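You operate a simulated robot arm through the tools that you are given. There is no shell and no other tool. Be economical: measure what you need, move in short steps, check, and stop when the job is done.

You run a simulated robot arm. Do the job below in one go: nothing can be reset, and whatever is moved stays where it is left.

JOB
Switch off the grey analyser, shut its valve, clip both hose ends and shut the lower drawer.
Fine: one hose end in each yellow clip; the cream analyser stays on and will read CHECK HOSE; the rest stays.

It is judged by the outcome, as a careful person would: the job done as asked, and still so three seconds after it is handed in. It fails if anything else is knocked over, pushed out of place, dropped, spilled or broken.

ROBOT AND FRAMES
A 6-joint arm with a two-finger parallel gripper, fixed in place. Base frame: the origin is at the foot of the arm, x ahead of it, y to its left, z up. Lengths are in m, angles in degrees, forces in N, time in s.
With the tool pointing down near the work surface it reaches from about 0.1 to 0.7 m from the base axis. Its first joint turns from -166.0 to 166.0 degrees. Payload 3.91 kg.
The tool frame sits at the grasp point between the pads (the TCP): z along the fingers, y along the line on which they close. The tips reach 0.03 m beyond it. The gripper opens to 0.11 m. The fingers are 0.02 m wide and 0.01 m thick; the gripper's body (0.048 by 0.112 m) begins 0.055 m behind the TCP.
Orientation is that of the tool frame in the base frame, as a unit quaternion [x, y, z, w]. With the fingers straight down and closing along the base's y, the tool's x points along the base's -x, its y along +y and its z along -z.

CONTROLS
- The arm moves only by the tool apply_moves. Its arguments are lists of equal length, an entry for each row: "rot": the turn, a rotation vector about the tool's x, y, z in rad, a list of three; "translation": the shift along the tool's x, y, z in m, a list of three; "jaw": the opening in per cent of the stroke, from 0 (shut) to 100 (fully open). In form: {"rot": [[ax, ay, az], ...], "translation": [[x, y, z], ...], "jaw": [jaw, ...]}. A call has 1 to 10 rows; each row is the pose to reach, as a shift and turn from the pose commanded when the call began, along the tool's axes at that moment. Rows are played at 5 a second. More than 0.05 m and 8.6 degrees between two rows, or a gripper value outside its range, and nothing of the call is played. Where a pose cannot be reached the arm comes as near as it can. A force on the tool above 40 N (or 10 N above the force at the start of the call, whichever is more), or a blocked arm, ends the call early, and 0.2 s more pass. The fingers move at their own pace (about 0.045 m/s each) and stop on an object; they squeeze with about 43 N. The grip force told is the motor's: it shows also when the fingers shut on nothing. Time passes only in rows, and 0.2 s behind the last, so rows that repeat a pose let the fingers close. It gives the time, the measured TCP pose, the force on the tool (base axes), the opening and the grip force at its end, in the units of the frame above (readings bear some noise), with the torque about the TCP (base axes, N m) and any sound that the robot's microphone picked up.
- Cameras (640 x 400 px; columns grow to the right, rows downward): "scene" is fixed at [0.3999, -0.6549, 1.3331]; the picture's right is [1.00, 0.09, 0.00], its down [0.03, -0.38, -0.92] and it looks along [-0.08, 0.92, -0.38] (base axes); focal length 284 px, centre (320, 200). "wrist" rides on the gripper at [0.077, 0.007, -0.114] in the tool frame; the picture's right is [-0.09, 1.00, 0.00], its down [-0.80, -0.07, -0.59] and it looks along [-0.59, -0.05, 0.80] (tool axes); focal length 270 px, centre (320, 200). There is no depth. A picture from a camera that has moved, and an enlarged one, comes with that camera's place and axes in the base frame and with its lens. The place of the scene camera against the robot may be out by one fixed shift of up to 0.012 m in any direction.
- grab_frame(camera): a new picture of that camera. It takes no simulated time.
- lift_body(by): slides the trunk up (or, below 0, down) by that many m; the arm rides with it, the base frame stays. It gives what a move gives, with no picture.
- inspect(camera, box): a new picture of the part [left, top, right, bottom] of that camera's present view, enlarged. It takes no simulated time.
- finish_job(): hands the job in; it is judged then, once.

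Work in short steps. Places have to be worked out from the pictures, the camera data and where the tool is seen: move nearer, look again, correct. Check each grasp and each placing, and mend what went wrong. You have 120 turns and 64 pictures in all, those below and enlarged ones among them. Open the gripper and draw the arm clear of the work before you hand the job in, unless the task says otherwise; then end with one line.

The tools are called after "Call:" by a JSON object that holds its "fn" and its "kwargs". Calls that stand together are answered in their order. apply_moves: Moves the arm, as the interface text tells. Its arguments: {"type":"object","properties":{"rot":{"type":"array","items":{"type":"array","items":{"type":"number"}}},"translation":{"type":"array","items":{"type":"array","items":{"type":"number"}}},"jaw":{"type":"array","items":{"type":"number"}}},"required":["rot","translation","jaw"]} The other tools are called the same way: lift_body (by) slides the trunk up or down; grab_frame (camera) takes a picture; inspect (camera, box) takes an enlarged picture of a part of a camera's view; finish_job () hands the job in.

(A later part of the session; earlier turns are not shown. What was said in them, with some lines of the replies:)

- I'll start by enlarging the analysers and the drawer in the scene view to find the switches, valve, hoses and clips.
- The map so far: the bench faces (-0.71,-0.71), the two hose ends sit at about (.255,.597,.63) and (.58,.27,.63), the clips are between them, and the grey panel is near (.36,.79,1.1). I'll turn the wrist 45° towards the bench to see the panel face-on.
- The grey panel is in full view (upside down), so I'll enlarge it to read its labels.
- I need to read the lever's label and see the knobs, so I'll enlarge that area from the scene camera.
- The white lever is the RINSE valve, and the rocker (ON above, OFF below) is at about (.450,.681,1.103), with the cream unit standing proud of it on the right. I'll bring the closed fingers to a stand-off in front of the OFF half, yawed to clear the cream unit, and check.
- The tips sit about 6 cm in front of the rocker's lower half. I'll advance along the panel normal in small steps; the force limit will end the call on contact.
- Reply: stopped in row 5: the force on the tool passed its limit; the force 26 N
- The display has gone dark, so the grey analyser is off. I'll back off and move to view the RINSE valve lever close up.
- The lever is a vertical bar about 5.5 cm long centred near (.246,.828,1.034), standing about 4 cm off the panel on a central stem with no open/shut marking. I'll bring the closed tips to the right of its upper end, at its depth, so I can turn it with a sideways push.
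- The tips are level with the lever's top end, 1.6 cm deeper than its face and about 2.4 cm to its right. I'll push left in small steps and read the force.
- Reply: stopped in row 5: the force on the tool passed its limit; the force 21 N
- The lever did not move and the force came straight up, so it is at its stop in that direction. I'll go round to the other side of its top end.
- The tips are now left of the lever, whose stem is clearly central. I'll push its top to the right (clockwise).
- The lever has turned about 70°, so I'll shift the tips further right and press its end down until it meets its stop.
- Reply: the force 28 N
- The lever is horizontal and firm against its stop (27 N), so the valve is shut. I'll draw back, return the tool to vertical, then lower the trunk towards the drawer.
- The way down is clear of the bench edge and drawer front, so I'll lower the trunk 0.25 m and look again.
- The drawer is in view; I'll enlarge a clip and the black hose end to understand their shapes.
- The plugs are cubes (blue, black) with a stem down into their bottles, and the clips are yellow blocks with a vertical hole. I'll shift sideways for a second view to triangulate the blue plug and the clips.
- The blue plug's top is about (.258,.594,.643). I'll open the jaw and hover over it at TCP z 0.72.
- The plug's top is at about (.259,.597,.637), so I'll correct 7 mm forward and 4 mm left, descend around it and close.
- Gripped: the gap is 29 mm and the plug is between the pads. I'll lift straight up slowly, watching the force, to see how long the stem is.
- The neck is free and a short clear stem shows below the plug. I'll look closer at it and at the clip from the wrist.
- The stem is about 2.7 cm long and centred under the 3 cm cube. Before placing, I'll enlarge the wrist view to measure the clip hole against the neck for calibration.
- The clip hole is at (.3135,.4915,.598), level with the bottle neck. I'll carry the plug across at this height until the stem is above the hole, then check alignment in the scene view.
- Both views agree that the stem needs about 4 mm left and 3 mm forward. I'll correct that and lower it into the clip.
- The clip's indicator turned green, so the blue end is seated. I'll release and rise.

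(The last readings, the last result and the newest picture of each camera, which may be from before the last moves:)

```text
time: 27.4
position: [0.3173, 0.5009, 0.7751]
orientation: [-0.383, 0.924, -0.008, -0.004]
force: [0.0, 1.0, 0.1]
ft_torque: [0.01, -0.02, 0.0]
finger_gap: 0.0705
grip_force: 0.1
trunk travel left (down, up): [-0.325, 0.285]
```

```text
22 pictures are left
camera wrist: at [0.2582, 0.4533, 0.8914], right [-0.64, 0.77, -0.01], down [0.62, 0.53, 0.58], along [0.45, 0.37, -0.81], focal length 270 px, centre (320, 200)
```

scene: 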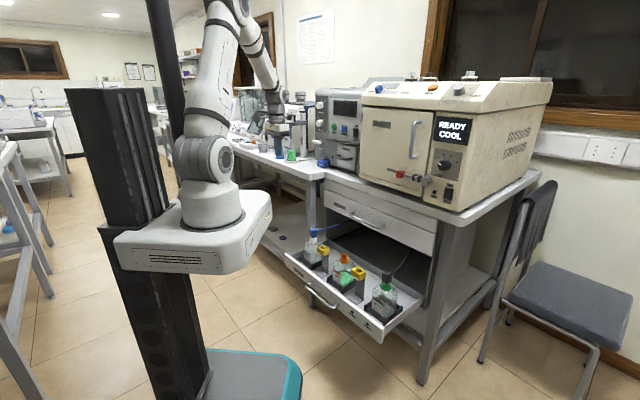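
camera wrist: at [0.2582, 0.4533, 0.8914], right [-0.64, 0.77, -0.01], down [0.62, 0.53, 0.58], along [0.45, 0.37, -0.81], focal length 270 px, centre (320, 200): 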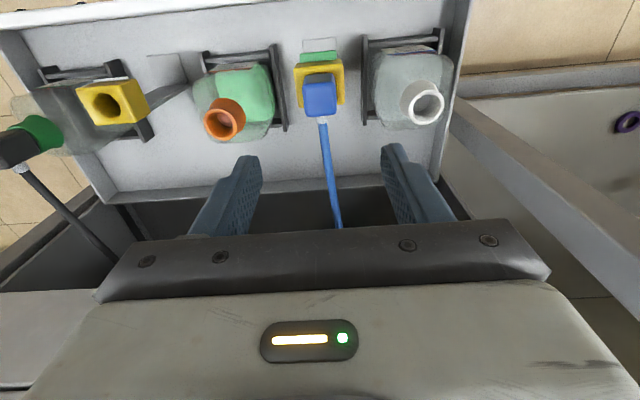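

The blue end sits upright in its clip with the light green. Next I'll travel along the drawer at this height to above the black plug.

Call:
{"fn": "apply_moves", "kwargs": {"rot": [[0, 0, 0], [0, 0, 0], [0, 0, 0], [0, 0, 0], [0, 0, 0], [0, 0, 0], [0, 0, 0], [0, 0, 0]], "translation": [[0, -0.0436, 0], [0.001, -0.0872, 0], [0.002, -0.131, 0], [0.003, -0.1745, 0], [0.004, -0.218, 0], [0.005, -0.262, 0], [0.0057, -0.305, 0], [0.0057, -0.349, 0]], "jaw": [64, 64, 64, 64, 64, 64, 64, 64]}}

Call:
{"fn": "grab_frame", "kwargs": {"camera": "wrist"}}

```text
time: 29.2
position: [0.56, 0.2476, 0.7791]
orientation: [-0.382, 0.924, -0.008, -0.004]
force: [-0.7, 0.2, 0.2]
ft_torque: [-0.01, 0.02, -0.01]
finger_gap: 0.0705
grip_force: 0.1
trunk travel left (down, up): [-0.325, 0.285]
```

```text
21 pictures are left
camera wrist: at [0.5003, 0.2008, 0.8953], right [-0.64, 0.77, -0.01], down [0.62, 0.53, 0.58], along [0.45, 0.37, -0.81], focal length 270 px, centre (320, 200)
```

wrist: 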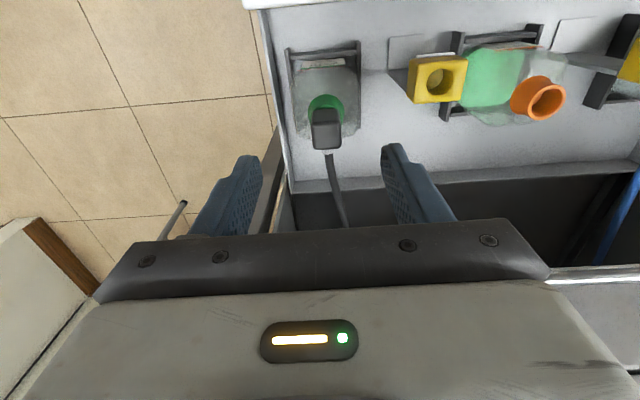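

I'll enlarge the black plug to measure its top face.

Call:
{"fn": "inspect", "kwargs": {"camera": "wrist", "box": [270, 40, 480, 180]}}

```text
2.86 times, centred on (375, 110) of wrist
camera zoom: at [0.5003, 0.2008, 0.8953], right [-0.64, 0.77, -0.01], down [0.62, 0.53, 0.58], along [0.45, 0.37, -0.81], focal length 772 px, centre (163, 457)
```

zoom: 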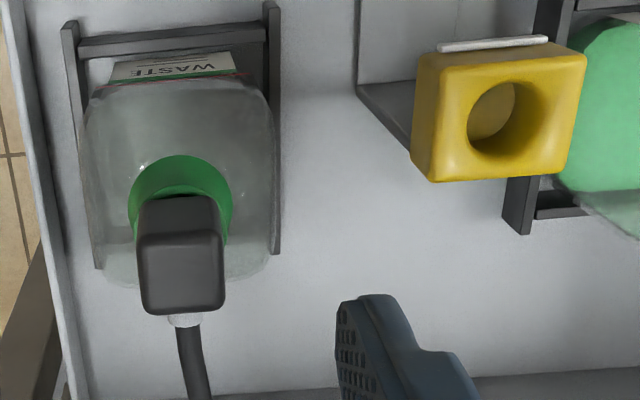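

The black plug's top is at about (.579,.272,.637) and the second hole at (.472,.333,.598). I'll descend around the plug and close.

Call:
{"fn": "apply_moves", "kwargs": {"rot": [[0, 0, 0], [0, 0, 0], [0, 0, 0], [0, 0, 0], [0, 0, 0], [0, 0, 0], [0, 0, 0], [0, 0, 0], [0, 0, 0]], "translation": [[-0.034, 0.0046, 0.01], [-0.034, 0.0046, 0.045], [-0.034, 0.0046, 0.08], [-0.034, 0.0046, 0.11], [-0.034, 0.0046, 0.133], [-0.034, 0.0046, 0.133], [-0.034, 0.0046, 0.133], [-0.034, 0.0046, 0.133], [-0.034, 0.0046, 0.133]], "jaw": [64, 64, 64, 64, 64, 40, 10, 10, 10]}}

Call:
{"fn": "inspect", "kwargs": {"camera": "wrist", "box": [220, 70, 420, 220]}}

```text
time: 31.2
position: [0.5809, 0.2781, 0.6473]
orientation: [-0.383, 0.924, -0.007, -0.005]
force: [0.3, 0.1, 0.1]
ft_torque: [-0.01, -0.03, 0.0]
finger_gap: 0.029
grip_force: 42.9
trunk travel left (down, up): [-0.325, 0.285]
```

```text
2.67 times, centred on (320, 145) of wrist
camera zoom: at [0.5209, 0.2301, 0.7634], right [-0.64, 0.77, -0.01], down [0.62, 0.53, 0.58], along [0.45, 0.37, -0.81], focal length 721 px, centre (320, 347)
```

zoom: 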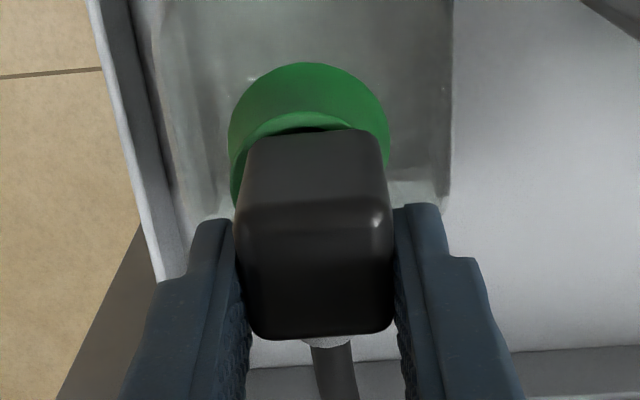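

Gripped (29 mm). I'll lift it straight out.

Call:
{"fn": "apply_moves", "kwargs": {"rot": [[0, 0, 0], [0, 0, 0], [0, 0, 0], [0, 0, 0], [0, 0, 0]], "translation": [[0, 0, -0.01], [0, 0, -0.02], [0, 0, -0.03], [0, 0, -0.045], [0, 0, -0.06]], "jaw": [10, 10, 10, 10, 10]}}

Call:
{"fn": "inspect", "kwargs": {"camera": "scene", "box": [340, 220, 420, 320]}}

```text
time: 32.4
position: [0.5815, 0.277, 0.7063]
orientation: [-0.383, 0.924, -0.007, -0.005]
force: [-0.7, 0.0, -0.5]
ft_torque: [0.0, 0.02, 0.01]
finger_gap: 0.0288
grip_force: 43.0
trunk travel left (down, up): [-0.325, 0.285]
```

```text
4.00 times, centred on (380, 270) of scene
camera zoom: at [0.3999, -0.6549, 1.3331], right [1.0, 0.09, 0.0], down [0.03, -0.38, -0.92], along [-0.08, 0.92, -0.38], focal length 1136 px, centre (80, -80)
```

zoom: 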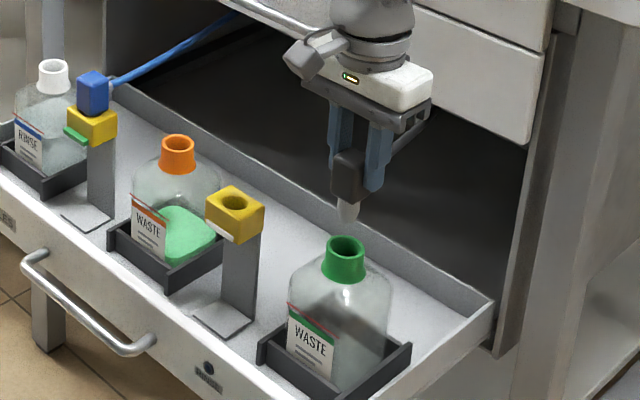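

The stem is clear of the green neck, so I'll carry it over to the second clip and hover.

Call:
{"fn": "apply_moves", "kwargs": {"rot": [[0, 0, 0], [0, 0, 0], [0, 0, 0], [0, 0, 0], [0, 0, 0], [0, 0, 0]], "translation": [[0.007, 0.03, 0], [0.014, 0.06, 0], [0.021, 0.09, 0], [0.0281, 0.12, 0], [0.0281, 0.12, 0.012], [0.0281, 0.12, 0.018]], "jaw": [10, 10, 10, 10, 10, 10]}}

Call:
{"fn": "inspect", "kwargs": {"camera": "scene", "box": [335, 235, 385, 295]}}

Call:
{"fn": "inspect", "kwargs": {"camera": "wrist", "box": [220, 70, 420, 220]}}

```text
time: 33.8
position: [0.4759, 0.3425, 0.6875]
orientation: [-0.383, 0.924, -0.007, -0.003]
force: [0.4, -0.6, 1.0]
ft_torque: [-0.02, -0.02, 0.02]
finger_gap: 0.0287
grip_force: 42.7
trunk travel left (down, up): [-0.325, 0.285]
```

```text
6.67 times, centred on (360, 265) of scene
camera zoom: at [0.3999, -0.6549, 1.3331], right [1.0, 0.09, 0.0], down [0.03, -0.38, -0.92], along [-0.08, 0.92, -0.38], focal length 1894 px, centre (53, -233)
```

zoom: 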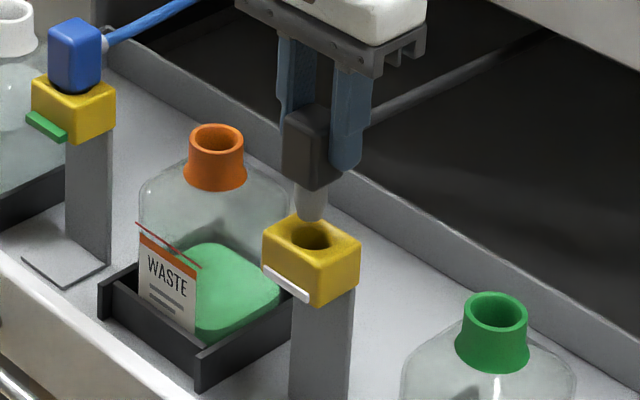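

```text
2.67 times, centred on (320, 145) of wrist
camera zoom: at [0.4163, 0.2936, 0.8037], right [-0.64, 0.77, -0.01], down [0.62, 0.53, 0.58], along [0.45, 0.37, -0.81], focal length 721 px, centre (320, 347)
```

zoom: 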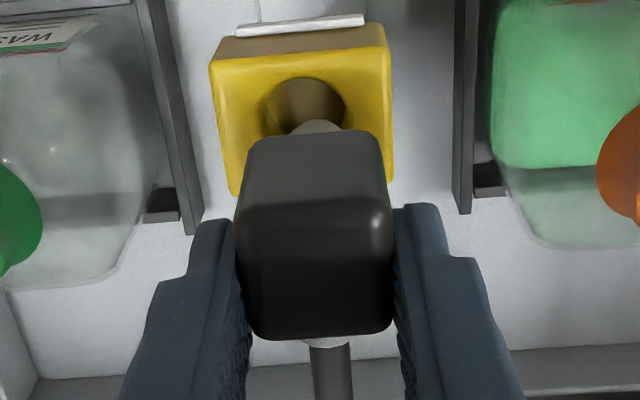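

The stem needs about 4 mm to the right and 1.5 mm back. I'll correct and lower it into the clip.

Call:
{"fn": "apply_moves", "kwargs": {"rot": [[0, 0, 0], [0, 0, 0], [0, 0, 0], [0, 0, 0], [0, 0, 0]], "translation": [[0.0015, -0.004, 0], [0.0015, -0.004, 0.012], [0.0015, -0.004, 0.022], [0.0015, -0.004, 0.031], [0.0015, -0.004, 0.04]], "jaw": [10, 10, 10, 10, 10]}}

Call:
{"fn": "inspect", "kwargs": {"camera": "scene", "box": [335, 235, 385, 295]}}

```text
time: 35.0
position: [0.4785, 0.3372, 0.6489]
orientation: [-0.383, 0.924, -0.008, -0.003]
force: [-0.1, -0.5, -0.7]
ft_torque: [0.01, 0.0, 0.0]
finger_gap: 0.0288
grip_force: 43.0
trunk travel left (down, up): [-0.325, 0.285]
```

```text
6.67 times, centred on (360, 265) of scene
camera zoom: at [0.3999, -0.6549, 1.3331], right [1.0, 0.09, 0.0], down [0.03, -0.38, -0.92], along [-0.08, 0.92, -0.38], focal length 1894 px, centre (53, -233)
```

zoom: 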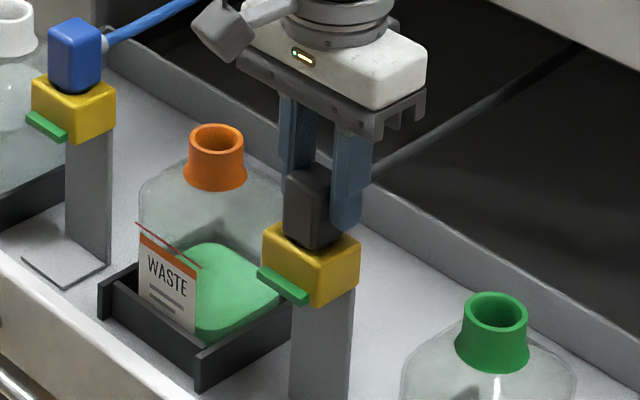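

The second clip's indicator is green as well. I'll seat it a touch more, release, rise, and draw back in front of the drawer with the fingers closed.

Call:
{"fn": "apply_moves", "kwargs": {"rot": [[0, 0, 0], [0, 0, 0], [0, 0, 0], [0, 0, 0], [0, 0, 0], [0, 0, 0], [0, 0, 0]], "translation": [[0, 0, 0.002], [0, 0, 0.0], [0, 0, 0.0], [0, 0, -0.02], [0, 0, -0.055], [0, 0, -0.09], [0, 0, -0.13]], "jaw": [10, 45, 64, 64, 64, 64, 64]}}

Call:
{"fn": "apply_moves", "kwargs": {"rot": [[0, 0, 0], [0, 0, 0], [0, 0, 0], [0, 0, 0], [0, 0, 0], [0, 0, 0]], "translation": [[0.036, 0.024, 0], [0.072, 0.048, 0], [0.108, 0.072, 0], [0.144, 0.096, 0], [0.178, 0.119, 0], [0.178, 0.119, 0.03]], "jaw": [40, 20, 0, 0, 0, 0]}}

Call:
{"fn": "grab_frame", "kwargs": {"camera": "wrist"}}

Call:
{"fn": "grab_frame", "kwargs": {"camera": "scene"}}

```text
time: 36.6
position: [0.4787, 0.34, 0.7778]
orientation: [-0.383, 0.924, -0.007, -0.004]
force: [0.3, 0.4, 0.1]
ft_torque: [0.01, 0.0, 0.02]
finger_gap: 0.0704
grip_force: 0.1
trunk travel left (down, up): [-0.325, 0.285]
```

```text
time: 38.0
position: [0.2674, 0.2965, 0.7482]
orientation: [-0.383, 0.924, -0.007, -0.003]
force: [0.0, 0.6, 1.0]
ft_torque: [0.02, -0.01, 0.0]
finger_gap: 0.0001
grip_force: 37.7
trunk travel left (down, up): [-0.325, 0.285]
```

```text
14 pictures are left
camera wrist: at [0.2086, 0.2497, 0.8639], right [-0.64, 0.77, -0.01], down [0.62, 0.53, 0.58], along [0.45, 0.37, -0.81], focal length 270 px, centre (320, 200)
```

wrist: 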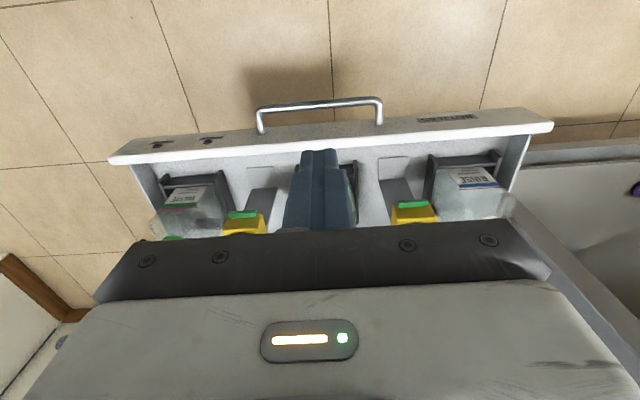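

```text
13 pictures are left
```

scene: 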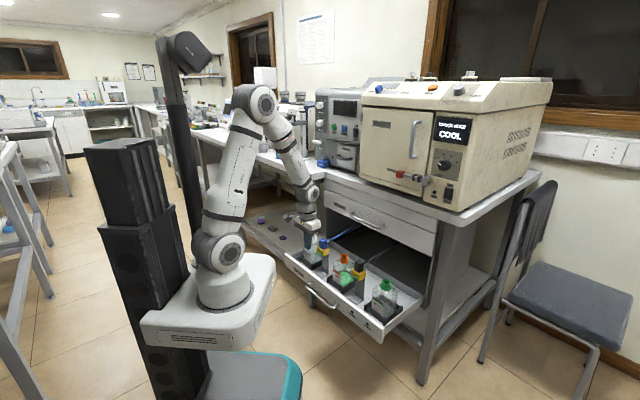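

Both clips show green and the cream unit now shows a two-line message ending in COOL. The drawer handle bar is at about (.30,.32,.455). I'll descend in front of it with the fingers a little apart, ready to push on the bar.

Call:
{"fn": "apply_moves", "kwargs": {"rot": [[0, 0, 0], [0, 0, 0], [0, 0, 0], [0, 0, 0], [0, 0, 0], [0, 0, 0], [0, 0, 0]], "translation": [[0.005, -0.004, 0.04], [0.005, -0.004, 0.08], [0.005, -0.004, 0.12], [0.005, -0.004, 0.16], [0.005, -0.004, 0.2], [0.005, -0.004, 0.24], [0.005, -0.004, 0.278]], "jaw": [50, 50, 50, 50, 50, 50, 50]}}

Call:
{"fn": "grab_frame", "kwargs": {"camera": "wrist"}}

Call:
{"fn": "inspect", "kwargs": {"camera": "scene", "box": [270, 220, 390, 340]}}

```text
time: 39.6
position: [0.2653, 0.2879, 0.472]
orientation: [-0.383, 0.924, -0.008, -0.004]
force: [-0.4, 0.0, -0.2]
ft_torque: [0.0, 0.0, 0.0]
finger_gap: 0.0547
grip_force: 0.1
out of reach, approached as far as the arm can: row 5
trunk travel left (down, up): [-0.325, 0.285]
```

```text
12 pictures are left
camera wrist: at [0.2056, 0.2397, 0.5868], right [-0.64, 0.77, -0.01], down [0.62, 0.53, 0.58], along [0.45, 0.37, -0.81], focal length 270 px, centre (320, 200)
```

wrist: 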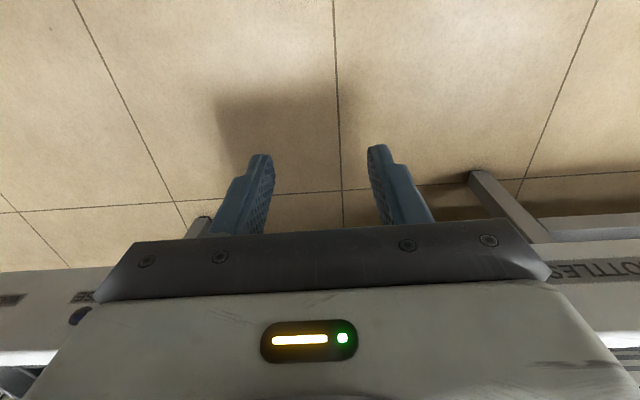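

```text
3.33 times, centred on (330, 280) of scene
camera zoom: at [0.3999, -0.6549, 1.3331], right [1.0, 0.09, 0.0], down [0.03, -0.38, -0.92], along [-0.08, 0.92, -0.38], focal length 947 px, centre (287, -67)
```

zoom: 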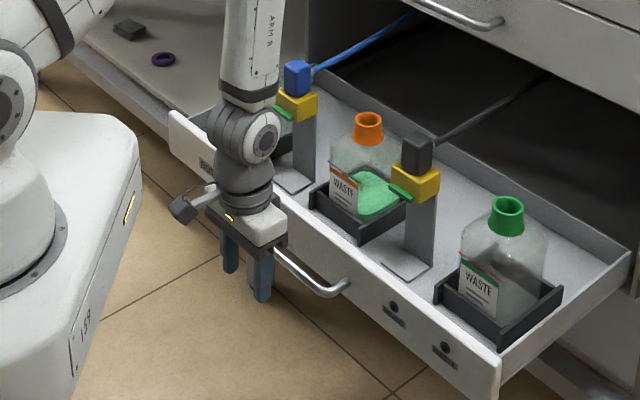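

The fingers are in front of the bar with the tips about 3 cm below it. I'll push gently along +d.

Call:
{"fn": "apply_moves", "kwargs": {"rot": [[0, 0, 0], [0, 0, 0], [0, 0, 0], [0, 0, 0], [0, 0, 0], [0, 0, 0], [0, 0, 0], [0, 0, 0], [0, 0, 0], [0, 0, 0]], "translation": [[-0.015, 0, 0], [-0.025, 0, 0], [-0.033, 0, 0], [-0.041, 0, 0], [-0.05, 0, 0], [-0.062, 0, 0], [-0.075, 0, 0], [-0.09, 0, 0], [-0.105, 0, 0], [-0.12, 0, 0]], "jaw": [50, 50, 50, 50, 50, 50, 50, 50, 50, 50]}}

Call:
{"fn": "inspect", "kwargs": {"camera": "scene", "box": [270, 200, 410, 340]}}

```text
time: 41.8
position: [0.3533, 0.3707, 0.4706]
orientation: [-0.382, 0.924, -0.007, -0.004]
force: [-0.2, -0.4, -0.1]
ft_torque: [-0.01, 0.02, 0.03]
finger_gap: 0.0549
grip_force: 0.1
out of reach, approached as far as the arm can: row 6, 7, 8
trunk travel left (down, up): [-0.325, 0.285]
```

```text
2.86 times, centred on (340, 270) of scene
camera zoom: at [0.3999, -0.6549, 1.3331], right [1.0, 0.09, 0.0], down [0.03, -0.38, -0.92], along [-0.08, 0.92, -0.38], focal length 812 px, centre (263, 0)
```

zoom: 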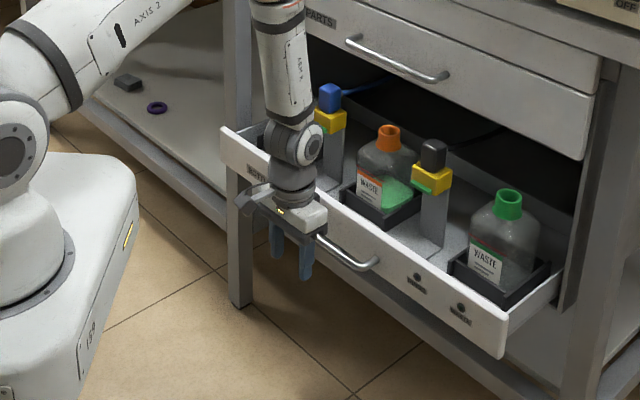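

The drawer is sliding in with nothing disturbed. I'll keep pushing while tilting the tool forward 25°, so the wrist stays clear of the upper drawer handle.

Call:
{"fn": "apply_moves", "kwargs": {"rot": [[0, -0.073, 0], [0, -0.146, 0], [0, -0.218, 0], [0, -0.291, 0], [0, -0.364, 0], [0, -0.436, 0], [0, -0.436, 0], [0, -0.436, 0], [0, -0.436, 0], [0, -0.436, 0]], "translation": [[-0.008, 0, 0], [-0.018, 0, 0], [-0.028, 0, 0], [-0.038, 0, 0], [-0.049, 0, 0], [-0.06, 0, 0], [-0.072, 0, 0], [-0.084, 0, 0], [-0.096, 0, 0], [-0.108, 0, 0]], "jaw": [50, 50, 50, 50, 50, 50, 50, 50, 50, 50]}}

Call:
{"fn": "inspect", "kwargs": {"camera": "scene", "box": [270, 180, 430, 340]}}

```text
time: 44.0
position: [0.4294, 0.4485, 0.4665]
orientation: [-0.374, 0.903, 0.074, 0.197]
force: [0.1, 0.0, -0.8]
ft_torque: [0.02, 0.02, 0.0]
finger_gap: 0.0552
grip_force: 0.0
out of reach, approached as far as the arm can: row 2, 3, 4, 5, 6, 7, 8, 9
trunk travel left (down, up): [-0.325, 0.285]
```

```text
2.50 times, centred on (350, 260) of scene
camera zoom: at [0.3999, -0.6549, 1.3331], right [1.0, 0.09, 0.0], down [0.03, -0.38, -0.92], along [-0.08, 0.92, -0.38], focal length 710 px, centre (245, 50)
```

zoom: 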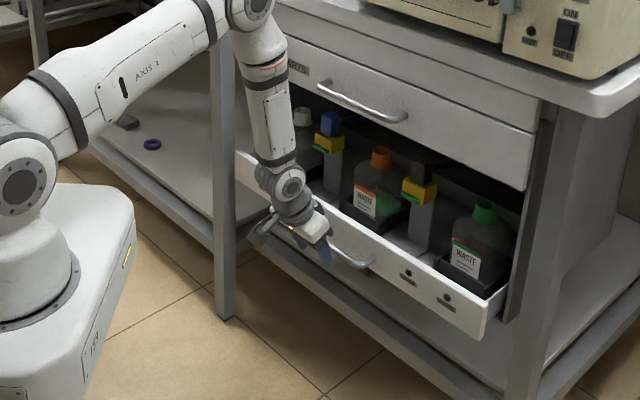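

The drawer is most of the way in and the arm is clear, so I'll continue the same push in 1 cm steps until it stops.

Call:
{"fn": "apply_moves", "kwargs": {"rot": [[0, 0, 0], [0, 0, 0], [0, 0, 0], [0, 0, 0], [0, 0, 0], [0, 0, 0], [0, 0, 0], [0, 0, 0]], "translation": [[-0.0091, 0, 0.004], [-0.0183, 0, 0.0081], [-0.0274, 0, 0.0121], [-0.0366, 0, 0.0162], [-0.0457, 0, 0.0202], [-0.0548, 0, 0.0243], [-0.064, 0, 0.0283], [-0.0731, 0, 0.0324]], "jaw": [50, 50, 50, 50, 50, 50, 50, 50]}}

Call:
{"fn": "inspect", "kwargs": {"camera": "scene", "box": [270, 160, 450, 340]}}

```text
time: 45.9
position: [0.476, 0.4959, 0.463]
orientation: [-0.377, 0.904, 0.074, 0.189]
force: [-0.1, -0.3, -1.9]
ft_torque: [-0.05, -0.05, 0.05]
finger_gap: 0.055
grip_force: 0.3
out of reach, approached as far as the arm can: row 8
trunk travel left (down, up): [-0.325, 0.285]
stopped in row 8: the force on the tool passed its limit (the readings are from after the stop); the commanded pose is now the measured one
```

```text
2.22 times, centred on (360, 250) of scene
camera zoom: at [0.3999, -0.6549, 1.3331], right [1.0, 0.09, 0.0], down [0.03, -0.38, -0.92], along [-0.08, 0.92, -0.38], focal length 631 px, centre (231, 89)
```

zoom: 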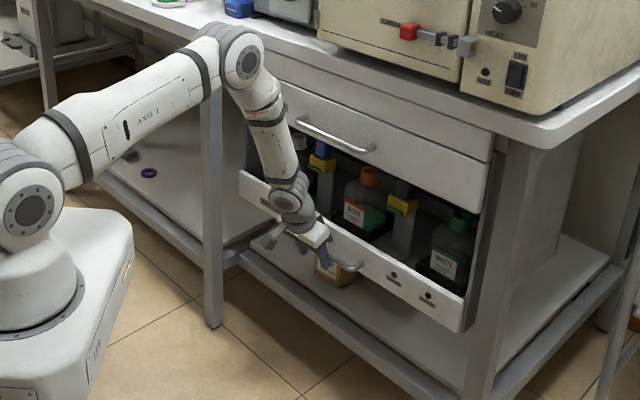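

The push stopped on force with the drawer still a few centimetres out, and there's an amber container under the drawer near the fingertips. I'll look closely before going on.

Call:
{"fn": "inspect", "kwargs": {"camera": "scene", "box": [335, 235, 395, 295]}}

Call:
{"fn": "grab_frame", "kwargs": {"camera": "wrist"}}

```text
6.67 times, centred on (365, 265) of scene
camera zoom: at [0.3999, -0.6549, 1.3331], right [1.0, 0.09, 0.0], down [0.03, -0.38, -0.92], along [-0.08, 0.92, -0.38], focal length 1894 px, centre (20, -233)
```

zoom: 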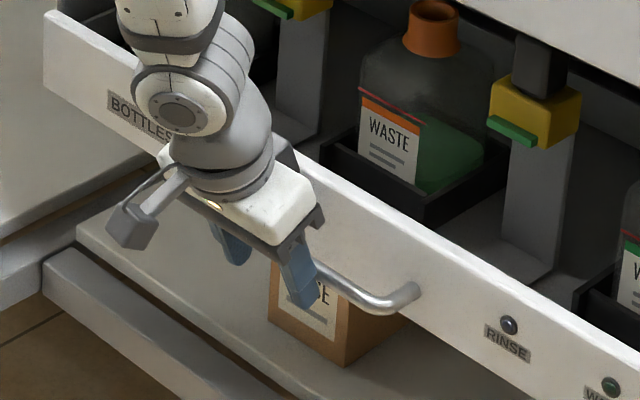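

```text
6 pictures are left
camera wrist: at [0.3893, 0.4201, 0.5389], right [-0.65, 0.76, 0.03], down [0.4, 0.31, 0.86], along [0.65, 0.57, -0.5], focal length 270 px, centre (320, 200)
```

wrist: 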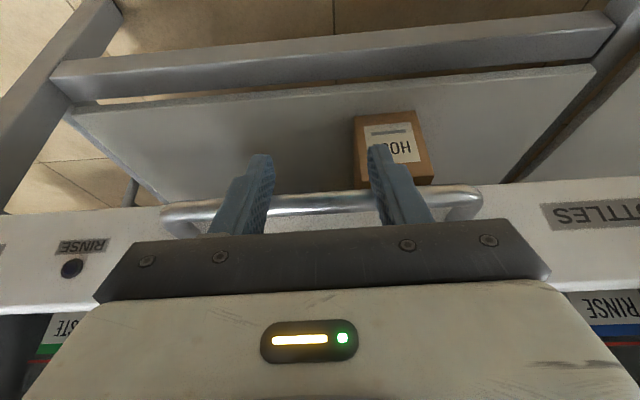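

The box is on the shelf well below and behind, so it isn't in the way. The plug tops are at the height they had in the bottles. I'll try a small further push and read the force.

Call:
{"fn": "apply_moves", "kwargs": {"rot": [[0, 0, 0], [0, 0, 0], [0, 0, 0]], "translation": [[-0.0046, 0, 0.002], [-0.0091, 0, 0.004], [-0.0137, 0, 0.006]], "jaw": [50, 50, 50]}}

```text
time: 46.4
position: [0.4783, 0.4971, 0.4577]
orientation: [-0.377, 0.905, 0.07, 0.184]
force: [-1.1, -2.1, -3.4]
ft_torque: [-0.08, -0.06, 0.11]
finger_gap: 0.0554
grip_force: 0.0
trunk travel left (down, up): [-0.325, 0.285]
stopped in row 2: the force on the tool passed its limit (the readings are from after the stop); the commanded pose is now the measured one
```

The resistance comes through the handle bar, so the drawer may already be at its stop. I'll check how its front lines up with the cabinet at the right end.

Call:
{"fn": "inspect", "kwargs": {"camera": "scene", "box": [395, 205, 505, 325]}}

```text
3.33 times, centred on (450, 265) of scene
camera zoom: at [0.3999, -0.6549, 1.3331], right [1.0, 0.09, 0.0], down [0.03, -0.38, -0.92], along [-0.08, 0.92, -0.38], focal length 947 px, centre (-113, -17)
```

zoom: 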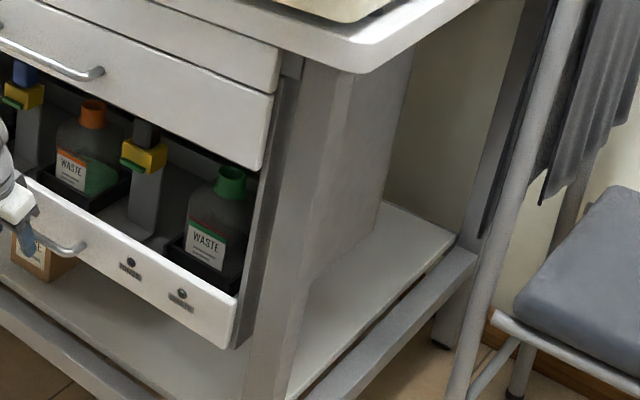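

The drawer looks either shut or about 1 cm short, so I'll press very slightly and read the held force to tell a hard stop from stiffness.

Call:
{"fn": "apply_moves", "kwargs": {"rot": [[0, 0, 0], [0, 0, 0], [0, 0, 0]], "translation": [[-0.0018, 0, 0.0008], [-0.0037, 0, 0.0016], [-0.0037, 0, 0.0016]], "jaw": [50, 50, 50]}}

```text
time: 47.1
position: [0.4784, 0.4992, 0.4561]
orientation: [-0.378, 0.905, 0.069, 0.18]
force: [-1.3, -1.3, -3.7]
ft_torque: [0.06, 0.17, -0.13]
finger_gap: 0.0548
grip_force: 0.0
trunk travel left (down, up): [-0.325, 0.285]
stopped in row 3: the force on the tool passed its limit (the readings are from after the stop); the commanded pose is now the measured one
```

It's a rigid stop. I'll back off and rise with the camera pitched forward to see whether the front is flush at its left end.

Call:
{"fn": "apply_moves", "kwargs": {"rot": [[0, 0, 0], [0, 0, 0], [0, -0.061, 0], [0, -0.123, 0], [0, -0.184, 0], [0, -0.246, 0], [0, -0.307, 0], [0, -0.369, 0], [0, -0.43, 0]], "translation": [[0.0468, 0, -0.0175], [0.089, 0, -0.033], [0.082, 0.0193, -0.0707], [0.0749, 0.0386, -0.1084], [0.0679, 0.0579, -0.1461], [0.0608, 0.0771, -0.1837], [0.0538, 0.0964, -0.2214], [0.0467, 0.1157, -0.2591], [0.0397, 0.135, -0.2968]], "jaw": [50, 30, 0, 0, 0, 0, 0, 0, 0]}}

Call:
{"fn": "grab_frame", "kwargs": {"camera": "wrist"}}

```text
time: 49.1
position: [0.2721, 0.4934, 0.7139]
orientation: [-0.354, 0.846, 0.147, 0.37]
force: [-0.7, 0.1, 0.1]
ft_torque: [-0.01, 0.02, -0.01]
finger_gap: 0.0
grip_force: 37.5
out of reach, approached as far as the arm can: row 1, 2
trunk travel left (down, up): [-0.325, 0.285]
```

```text
4 pictures are left
camera wrist: at [0.1717, 0.4006, 0.7358], right [-0.67, 0.75, 0.05], down [0.12, 0.04, 0.99], along [0.74, 0.67, -0.12], focal length 270 px, centre (320, 200)
```

wrist: 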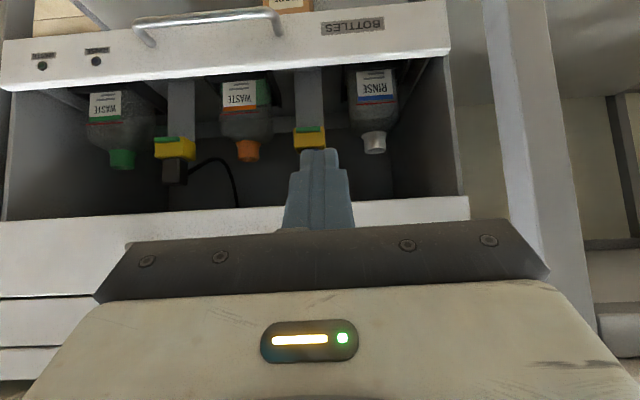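

The front looks flush with the upper panel. I'll enlarge the left end to check for a gap between it and the cabinet side.

Call:
{"fn": "inspect", "kwargs": {"camera": "wrist", "box": [340, 0, 500, 230]}}

```text
1.74 times, centred on (420, 115) of wrist
camera zoom: at [0.1717, 0.4006, 0.7358], right [-0.67, 0.75, 0.05], down [0.12, 0.04, 0.99], along [0.74, 0.67, -0.12], focal length 470 px, centre (146, 348)
```

zoom: 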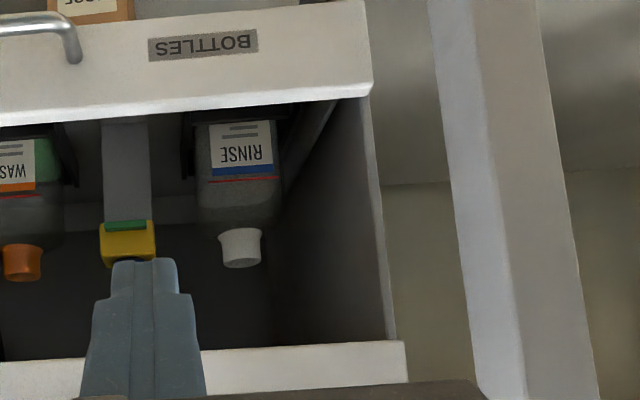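

The lower front meets the cabinet edge just as the upper one does, so the drawer is shut. I'll draw back, open the gripper and take a last look.

Call:
{"fn": "apply_moves", "kwargs": {"rot": [[0, 0, 0], [0, 0, 0], [0, 0, 0], [0, 0, 0]], "translation": [[0.02, 0, -0.02], [0.04, 0, -0.04], [0.055, 0, -0.058], [0.055, 0, -0.058]], "jaw": [30, 60, 100, 100]}}

Call:
{"fn": "grab_frame", "kwargs": {"camera": "wrist"}}

Call:
{"fn": "inspect", "kwargs": {"camera": "scene", "box": [300, 80, 500, 290]}}

```text
time: 50.1
position: [0.2173, 0.433, 0.7147]
orientation: [-0.356, 0.846, 0.147, 0.37]
force: [-0.5, 0.1, -0.1]
ft_torque: [-0.02, 0.0, 0.0]
finger_gap: 0.0841
grip_force: 0.0
trunk travel left (down, up): [-0.325, 0.285]
```

```text
2 pictures are left
camera wrist: at [0.1154, 0.3428, 0.7376], right [-0.67, 0.74, 0.05], down [0.12, 0.04, 0.99], along [0.74, 0.67, -0.12], focal length 270 px, centre (320, 200)
```

wrist: 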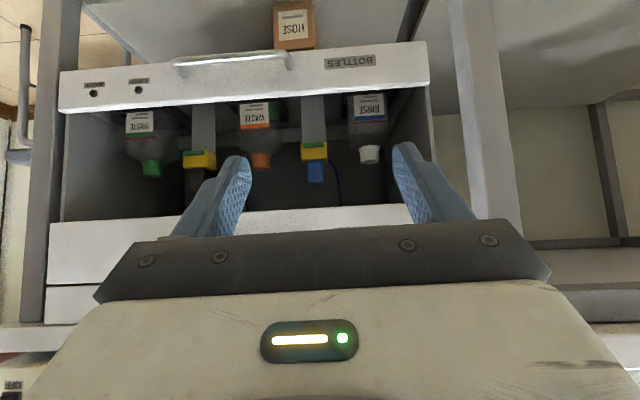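

```text
1.90 times, centred on (400, 185) of scene
camera zoom: at [0.3999, -0.6549, 1.3331], right [1.0, 0.09, 0.0], down [0.03, -0.38, -0.92], along [-0.08, 0.92, -0.38], focal length 541 px, centre (168, 229)
```

zoom: 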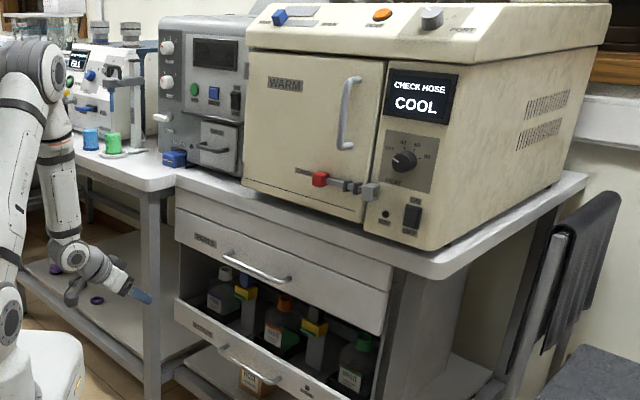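

The final views show the grey analyser dark, its lever horizontal, the cream unit on and reading CHECK HOSE, both plugs in clips with green lights, and the drawer flush. The arm is clear with the gripper open, so I'm handing the job in.

Call:
{"fn": "finish_job", "kwargs": {}}

```text
The job is handed in.
```

The grey analyser is off, its RINSE valve is shut, one hose end is in each yellow clip, and the lower drawer is shut. The cream analyser is still on and reads CHECK HOSE.
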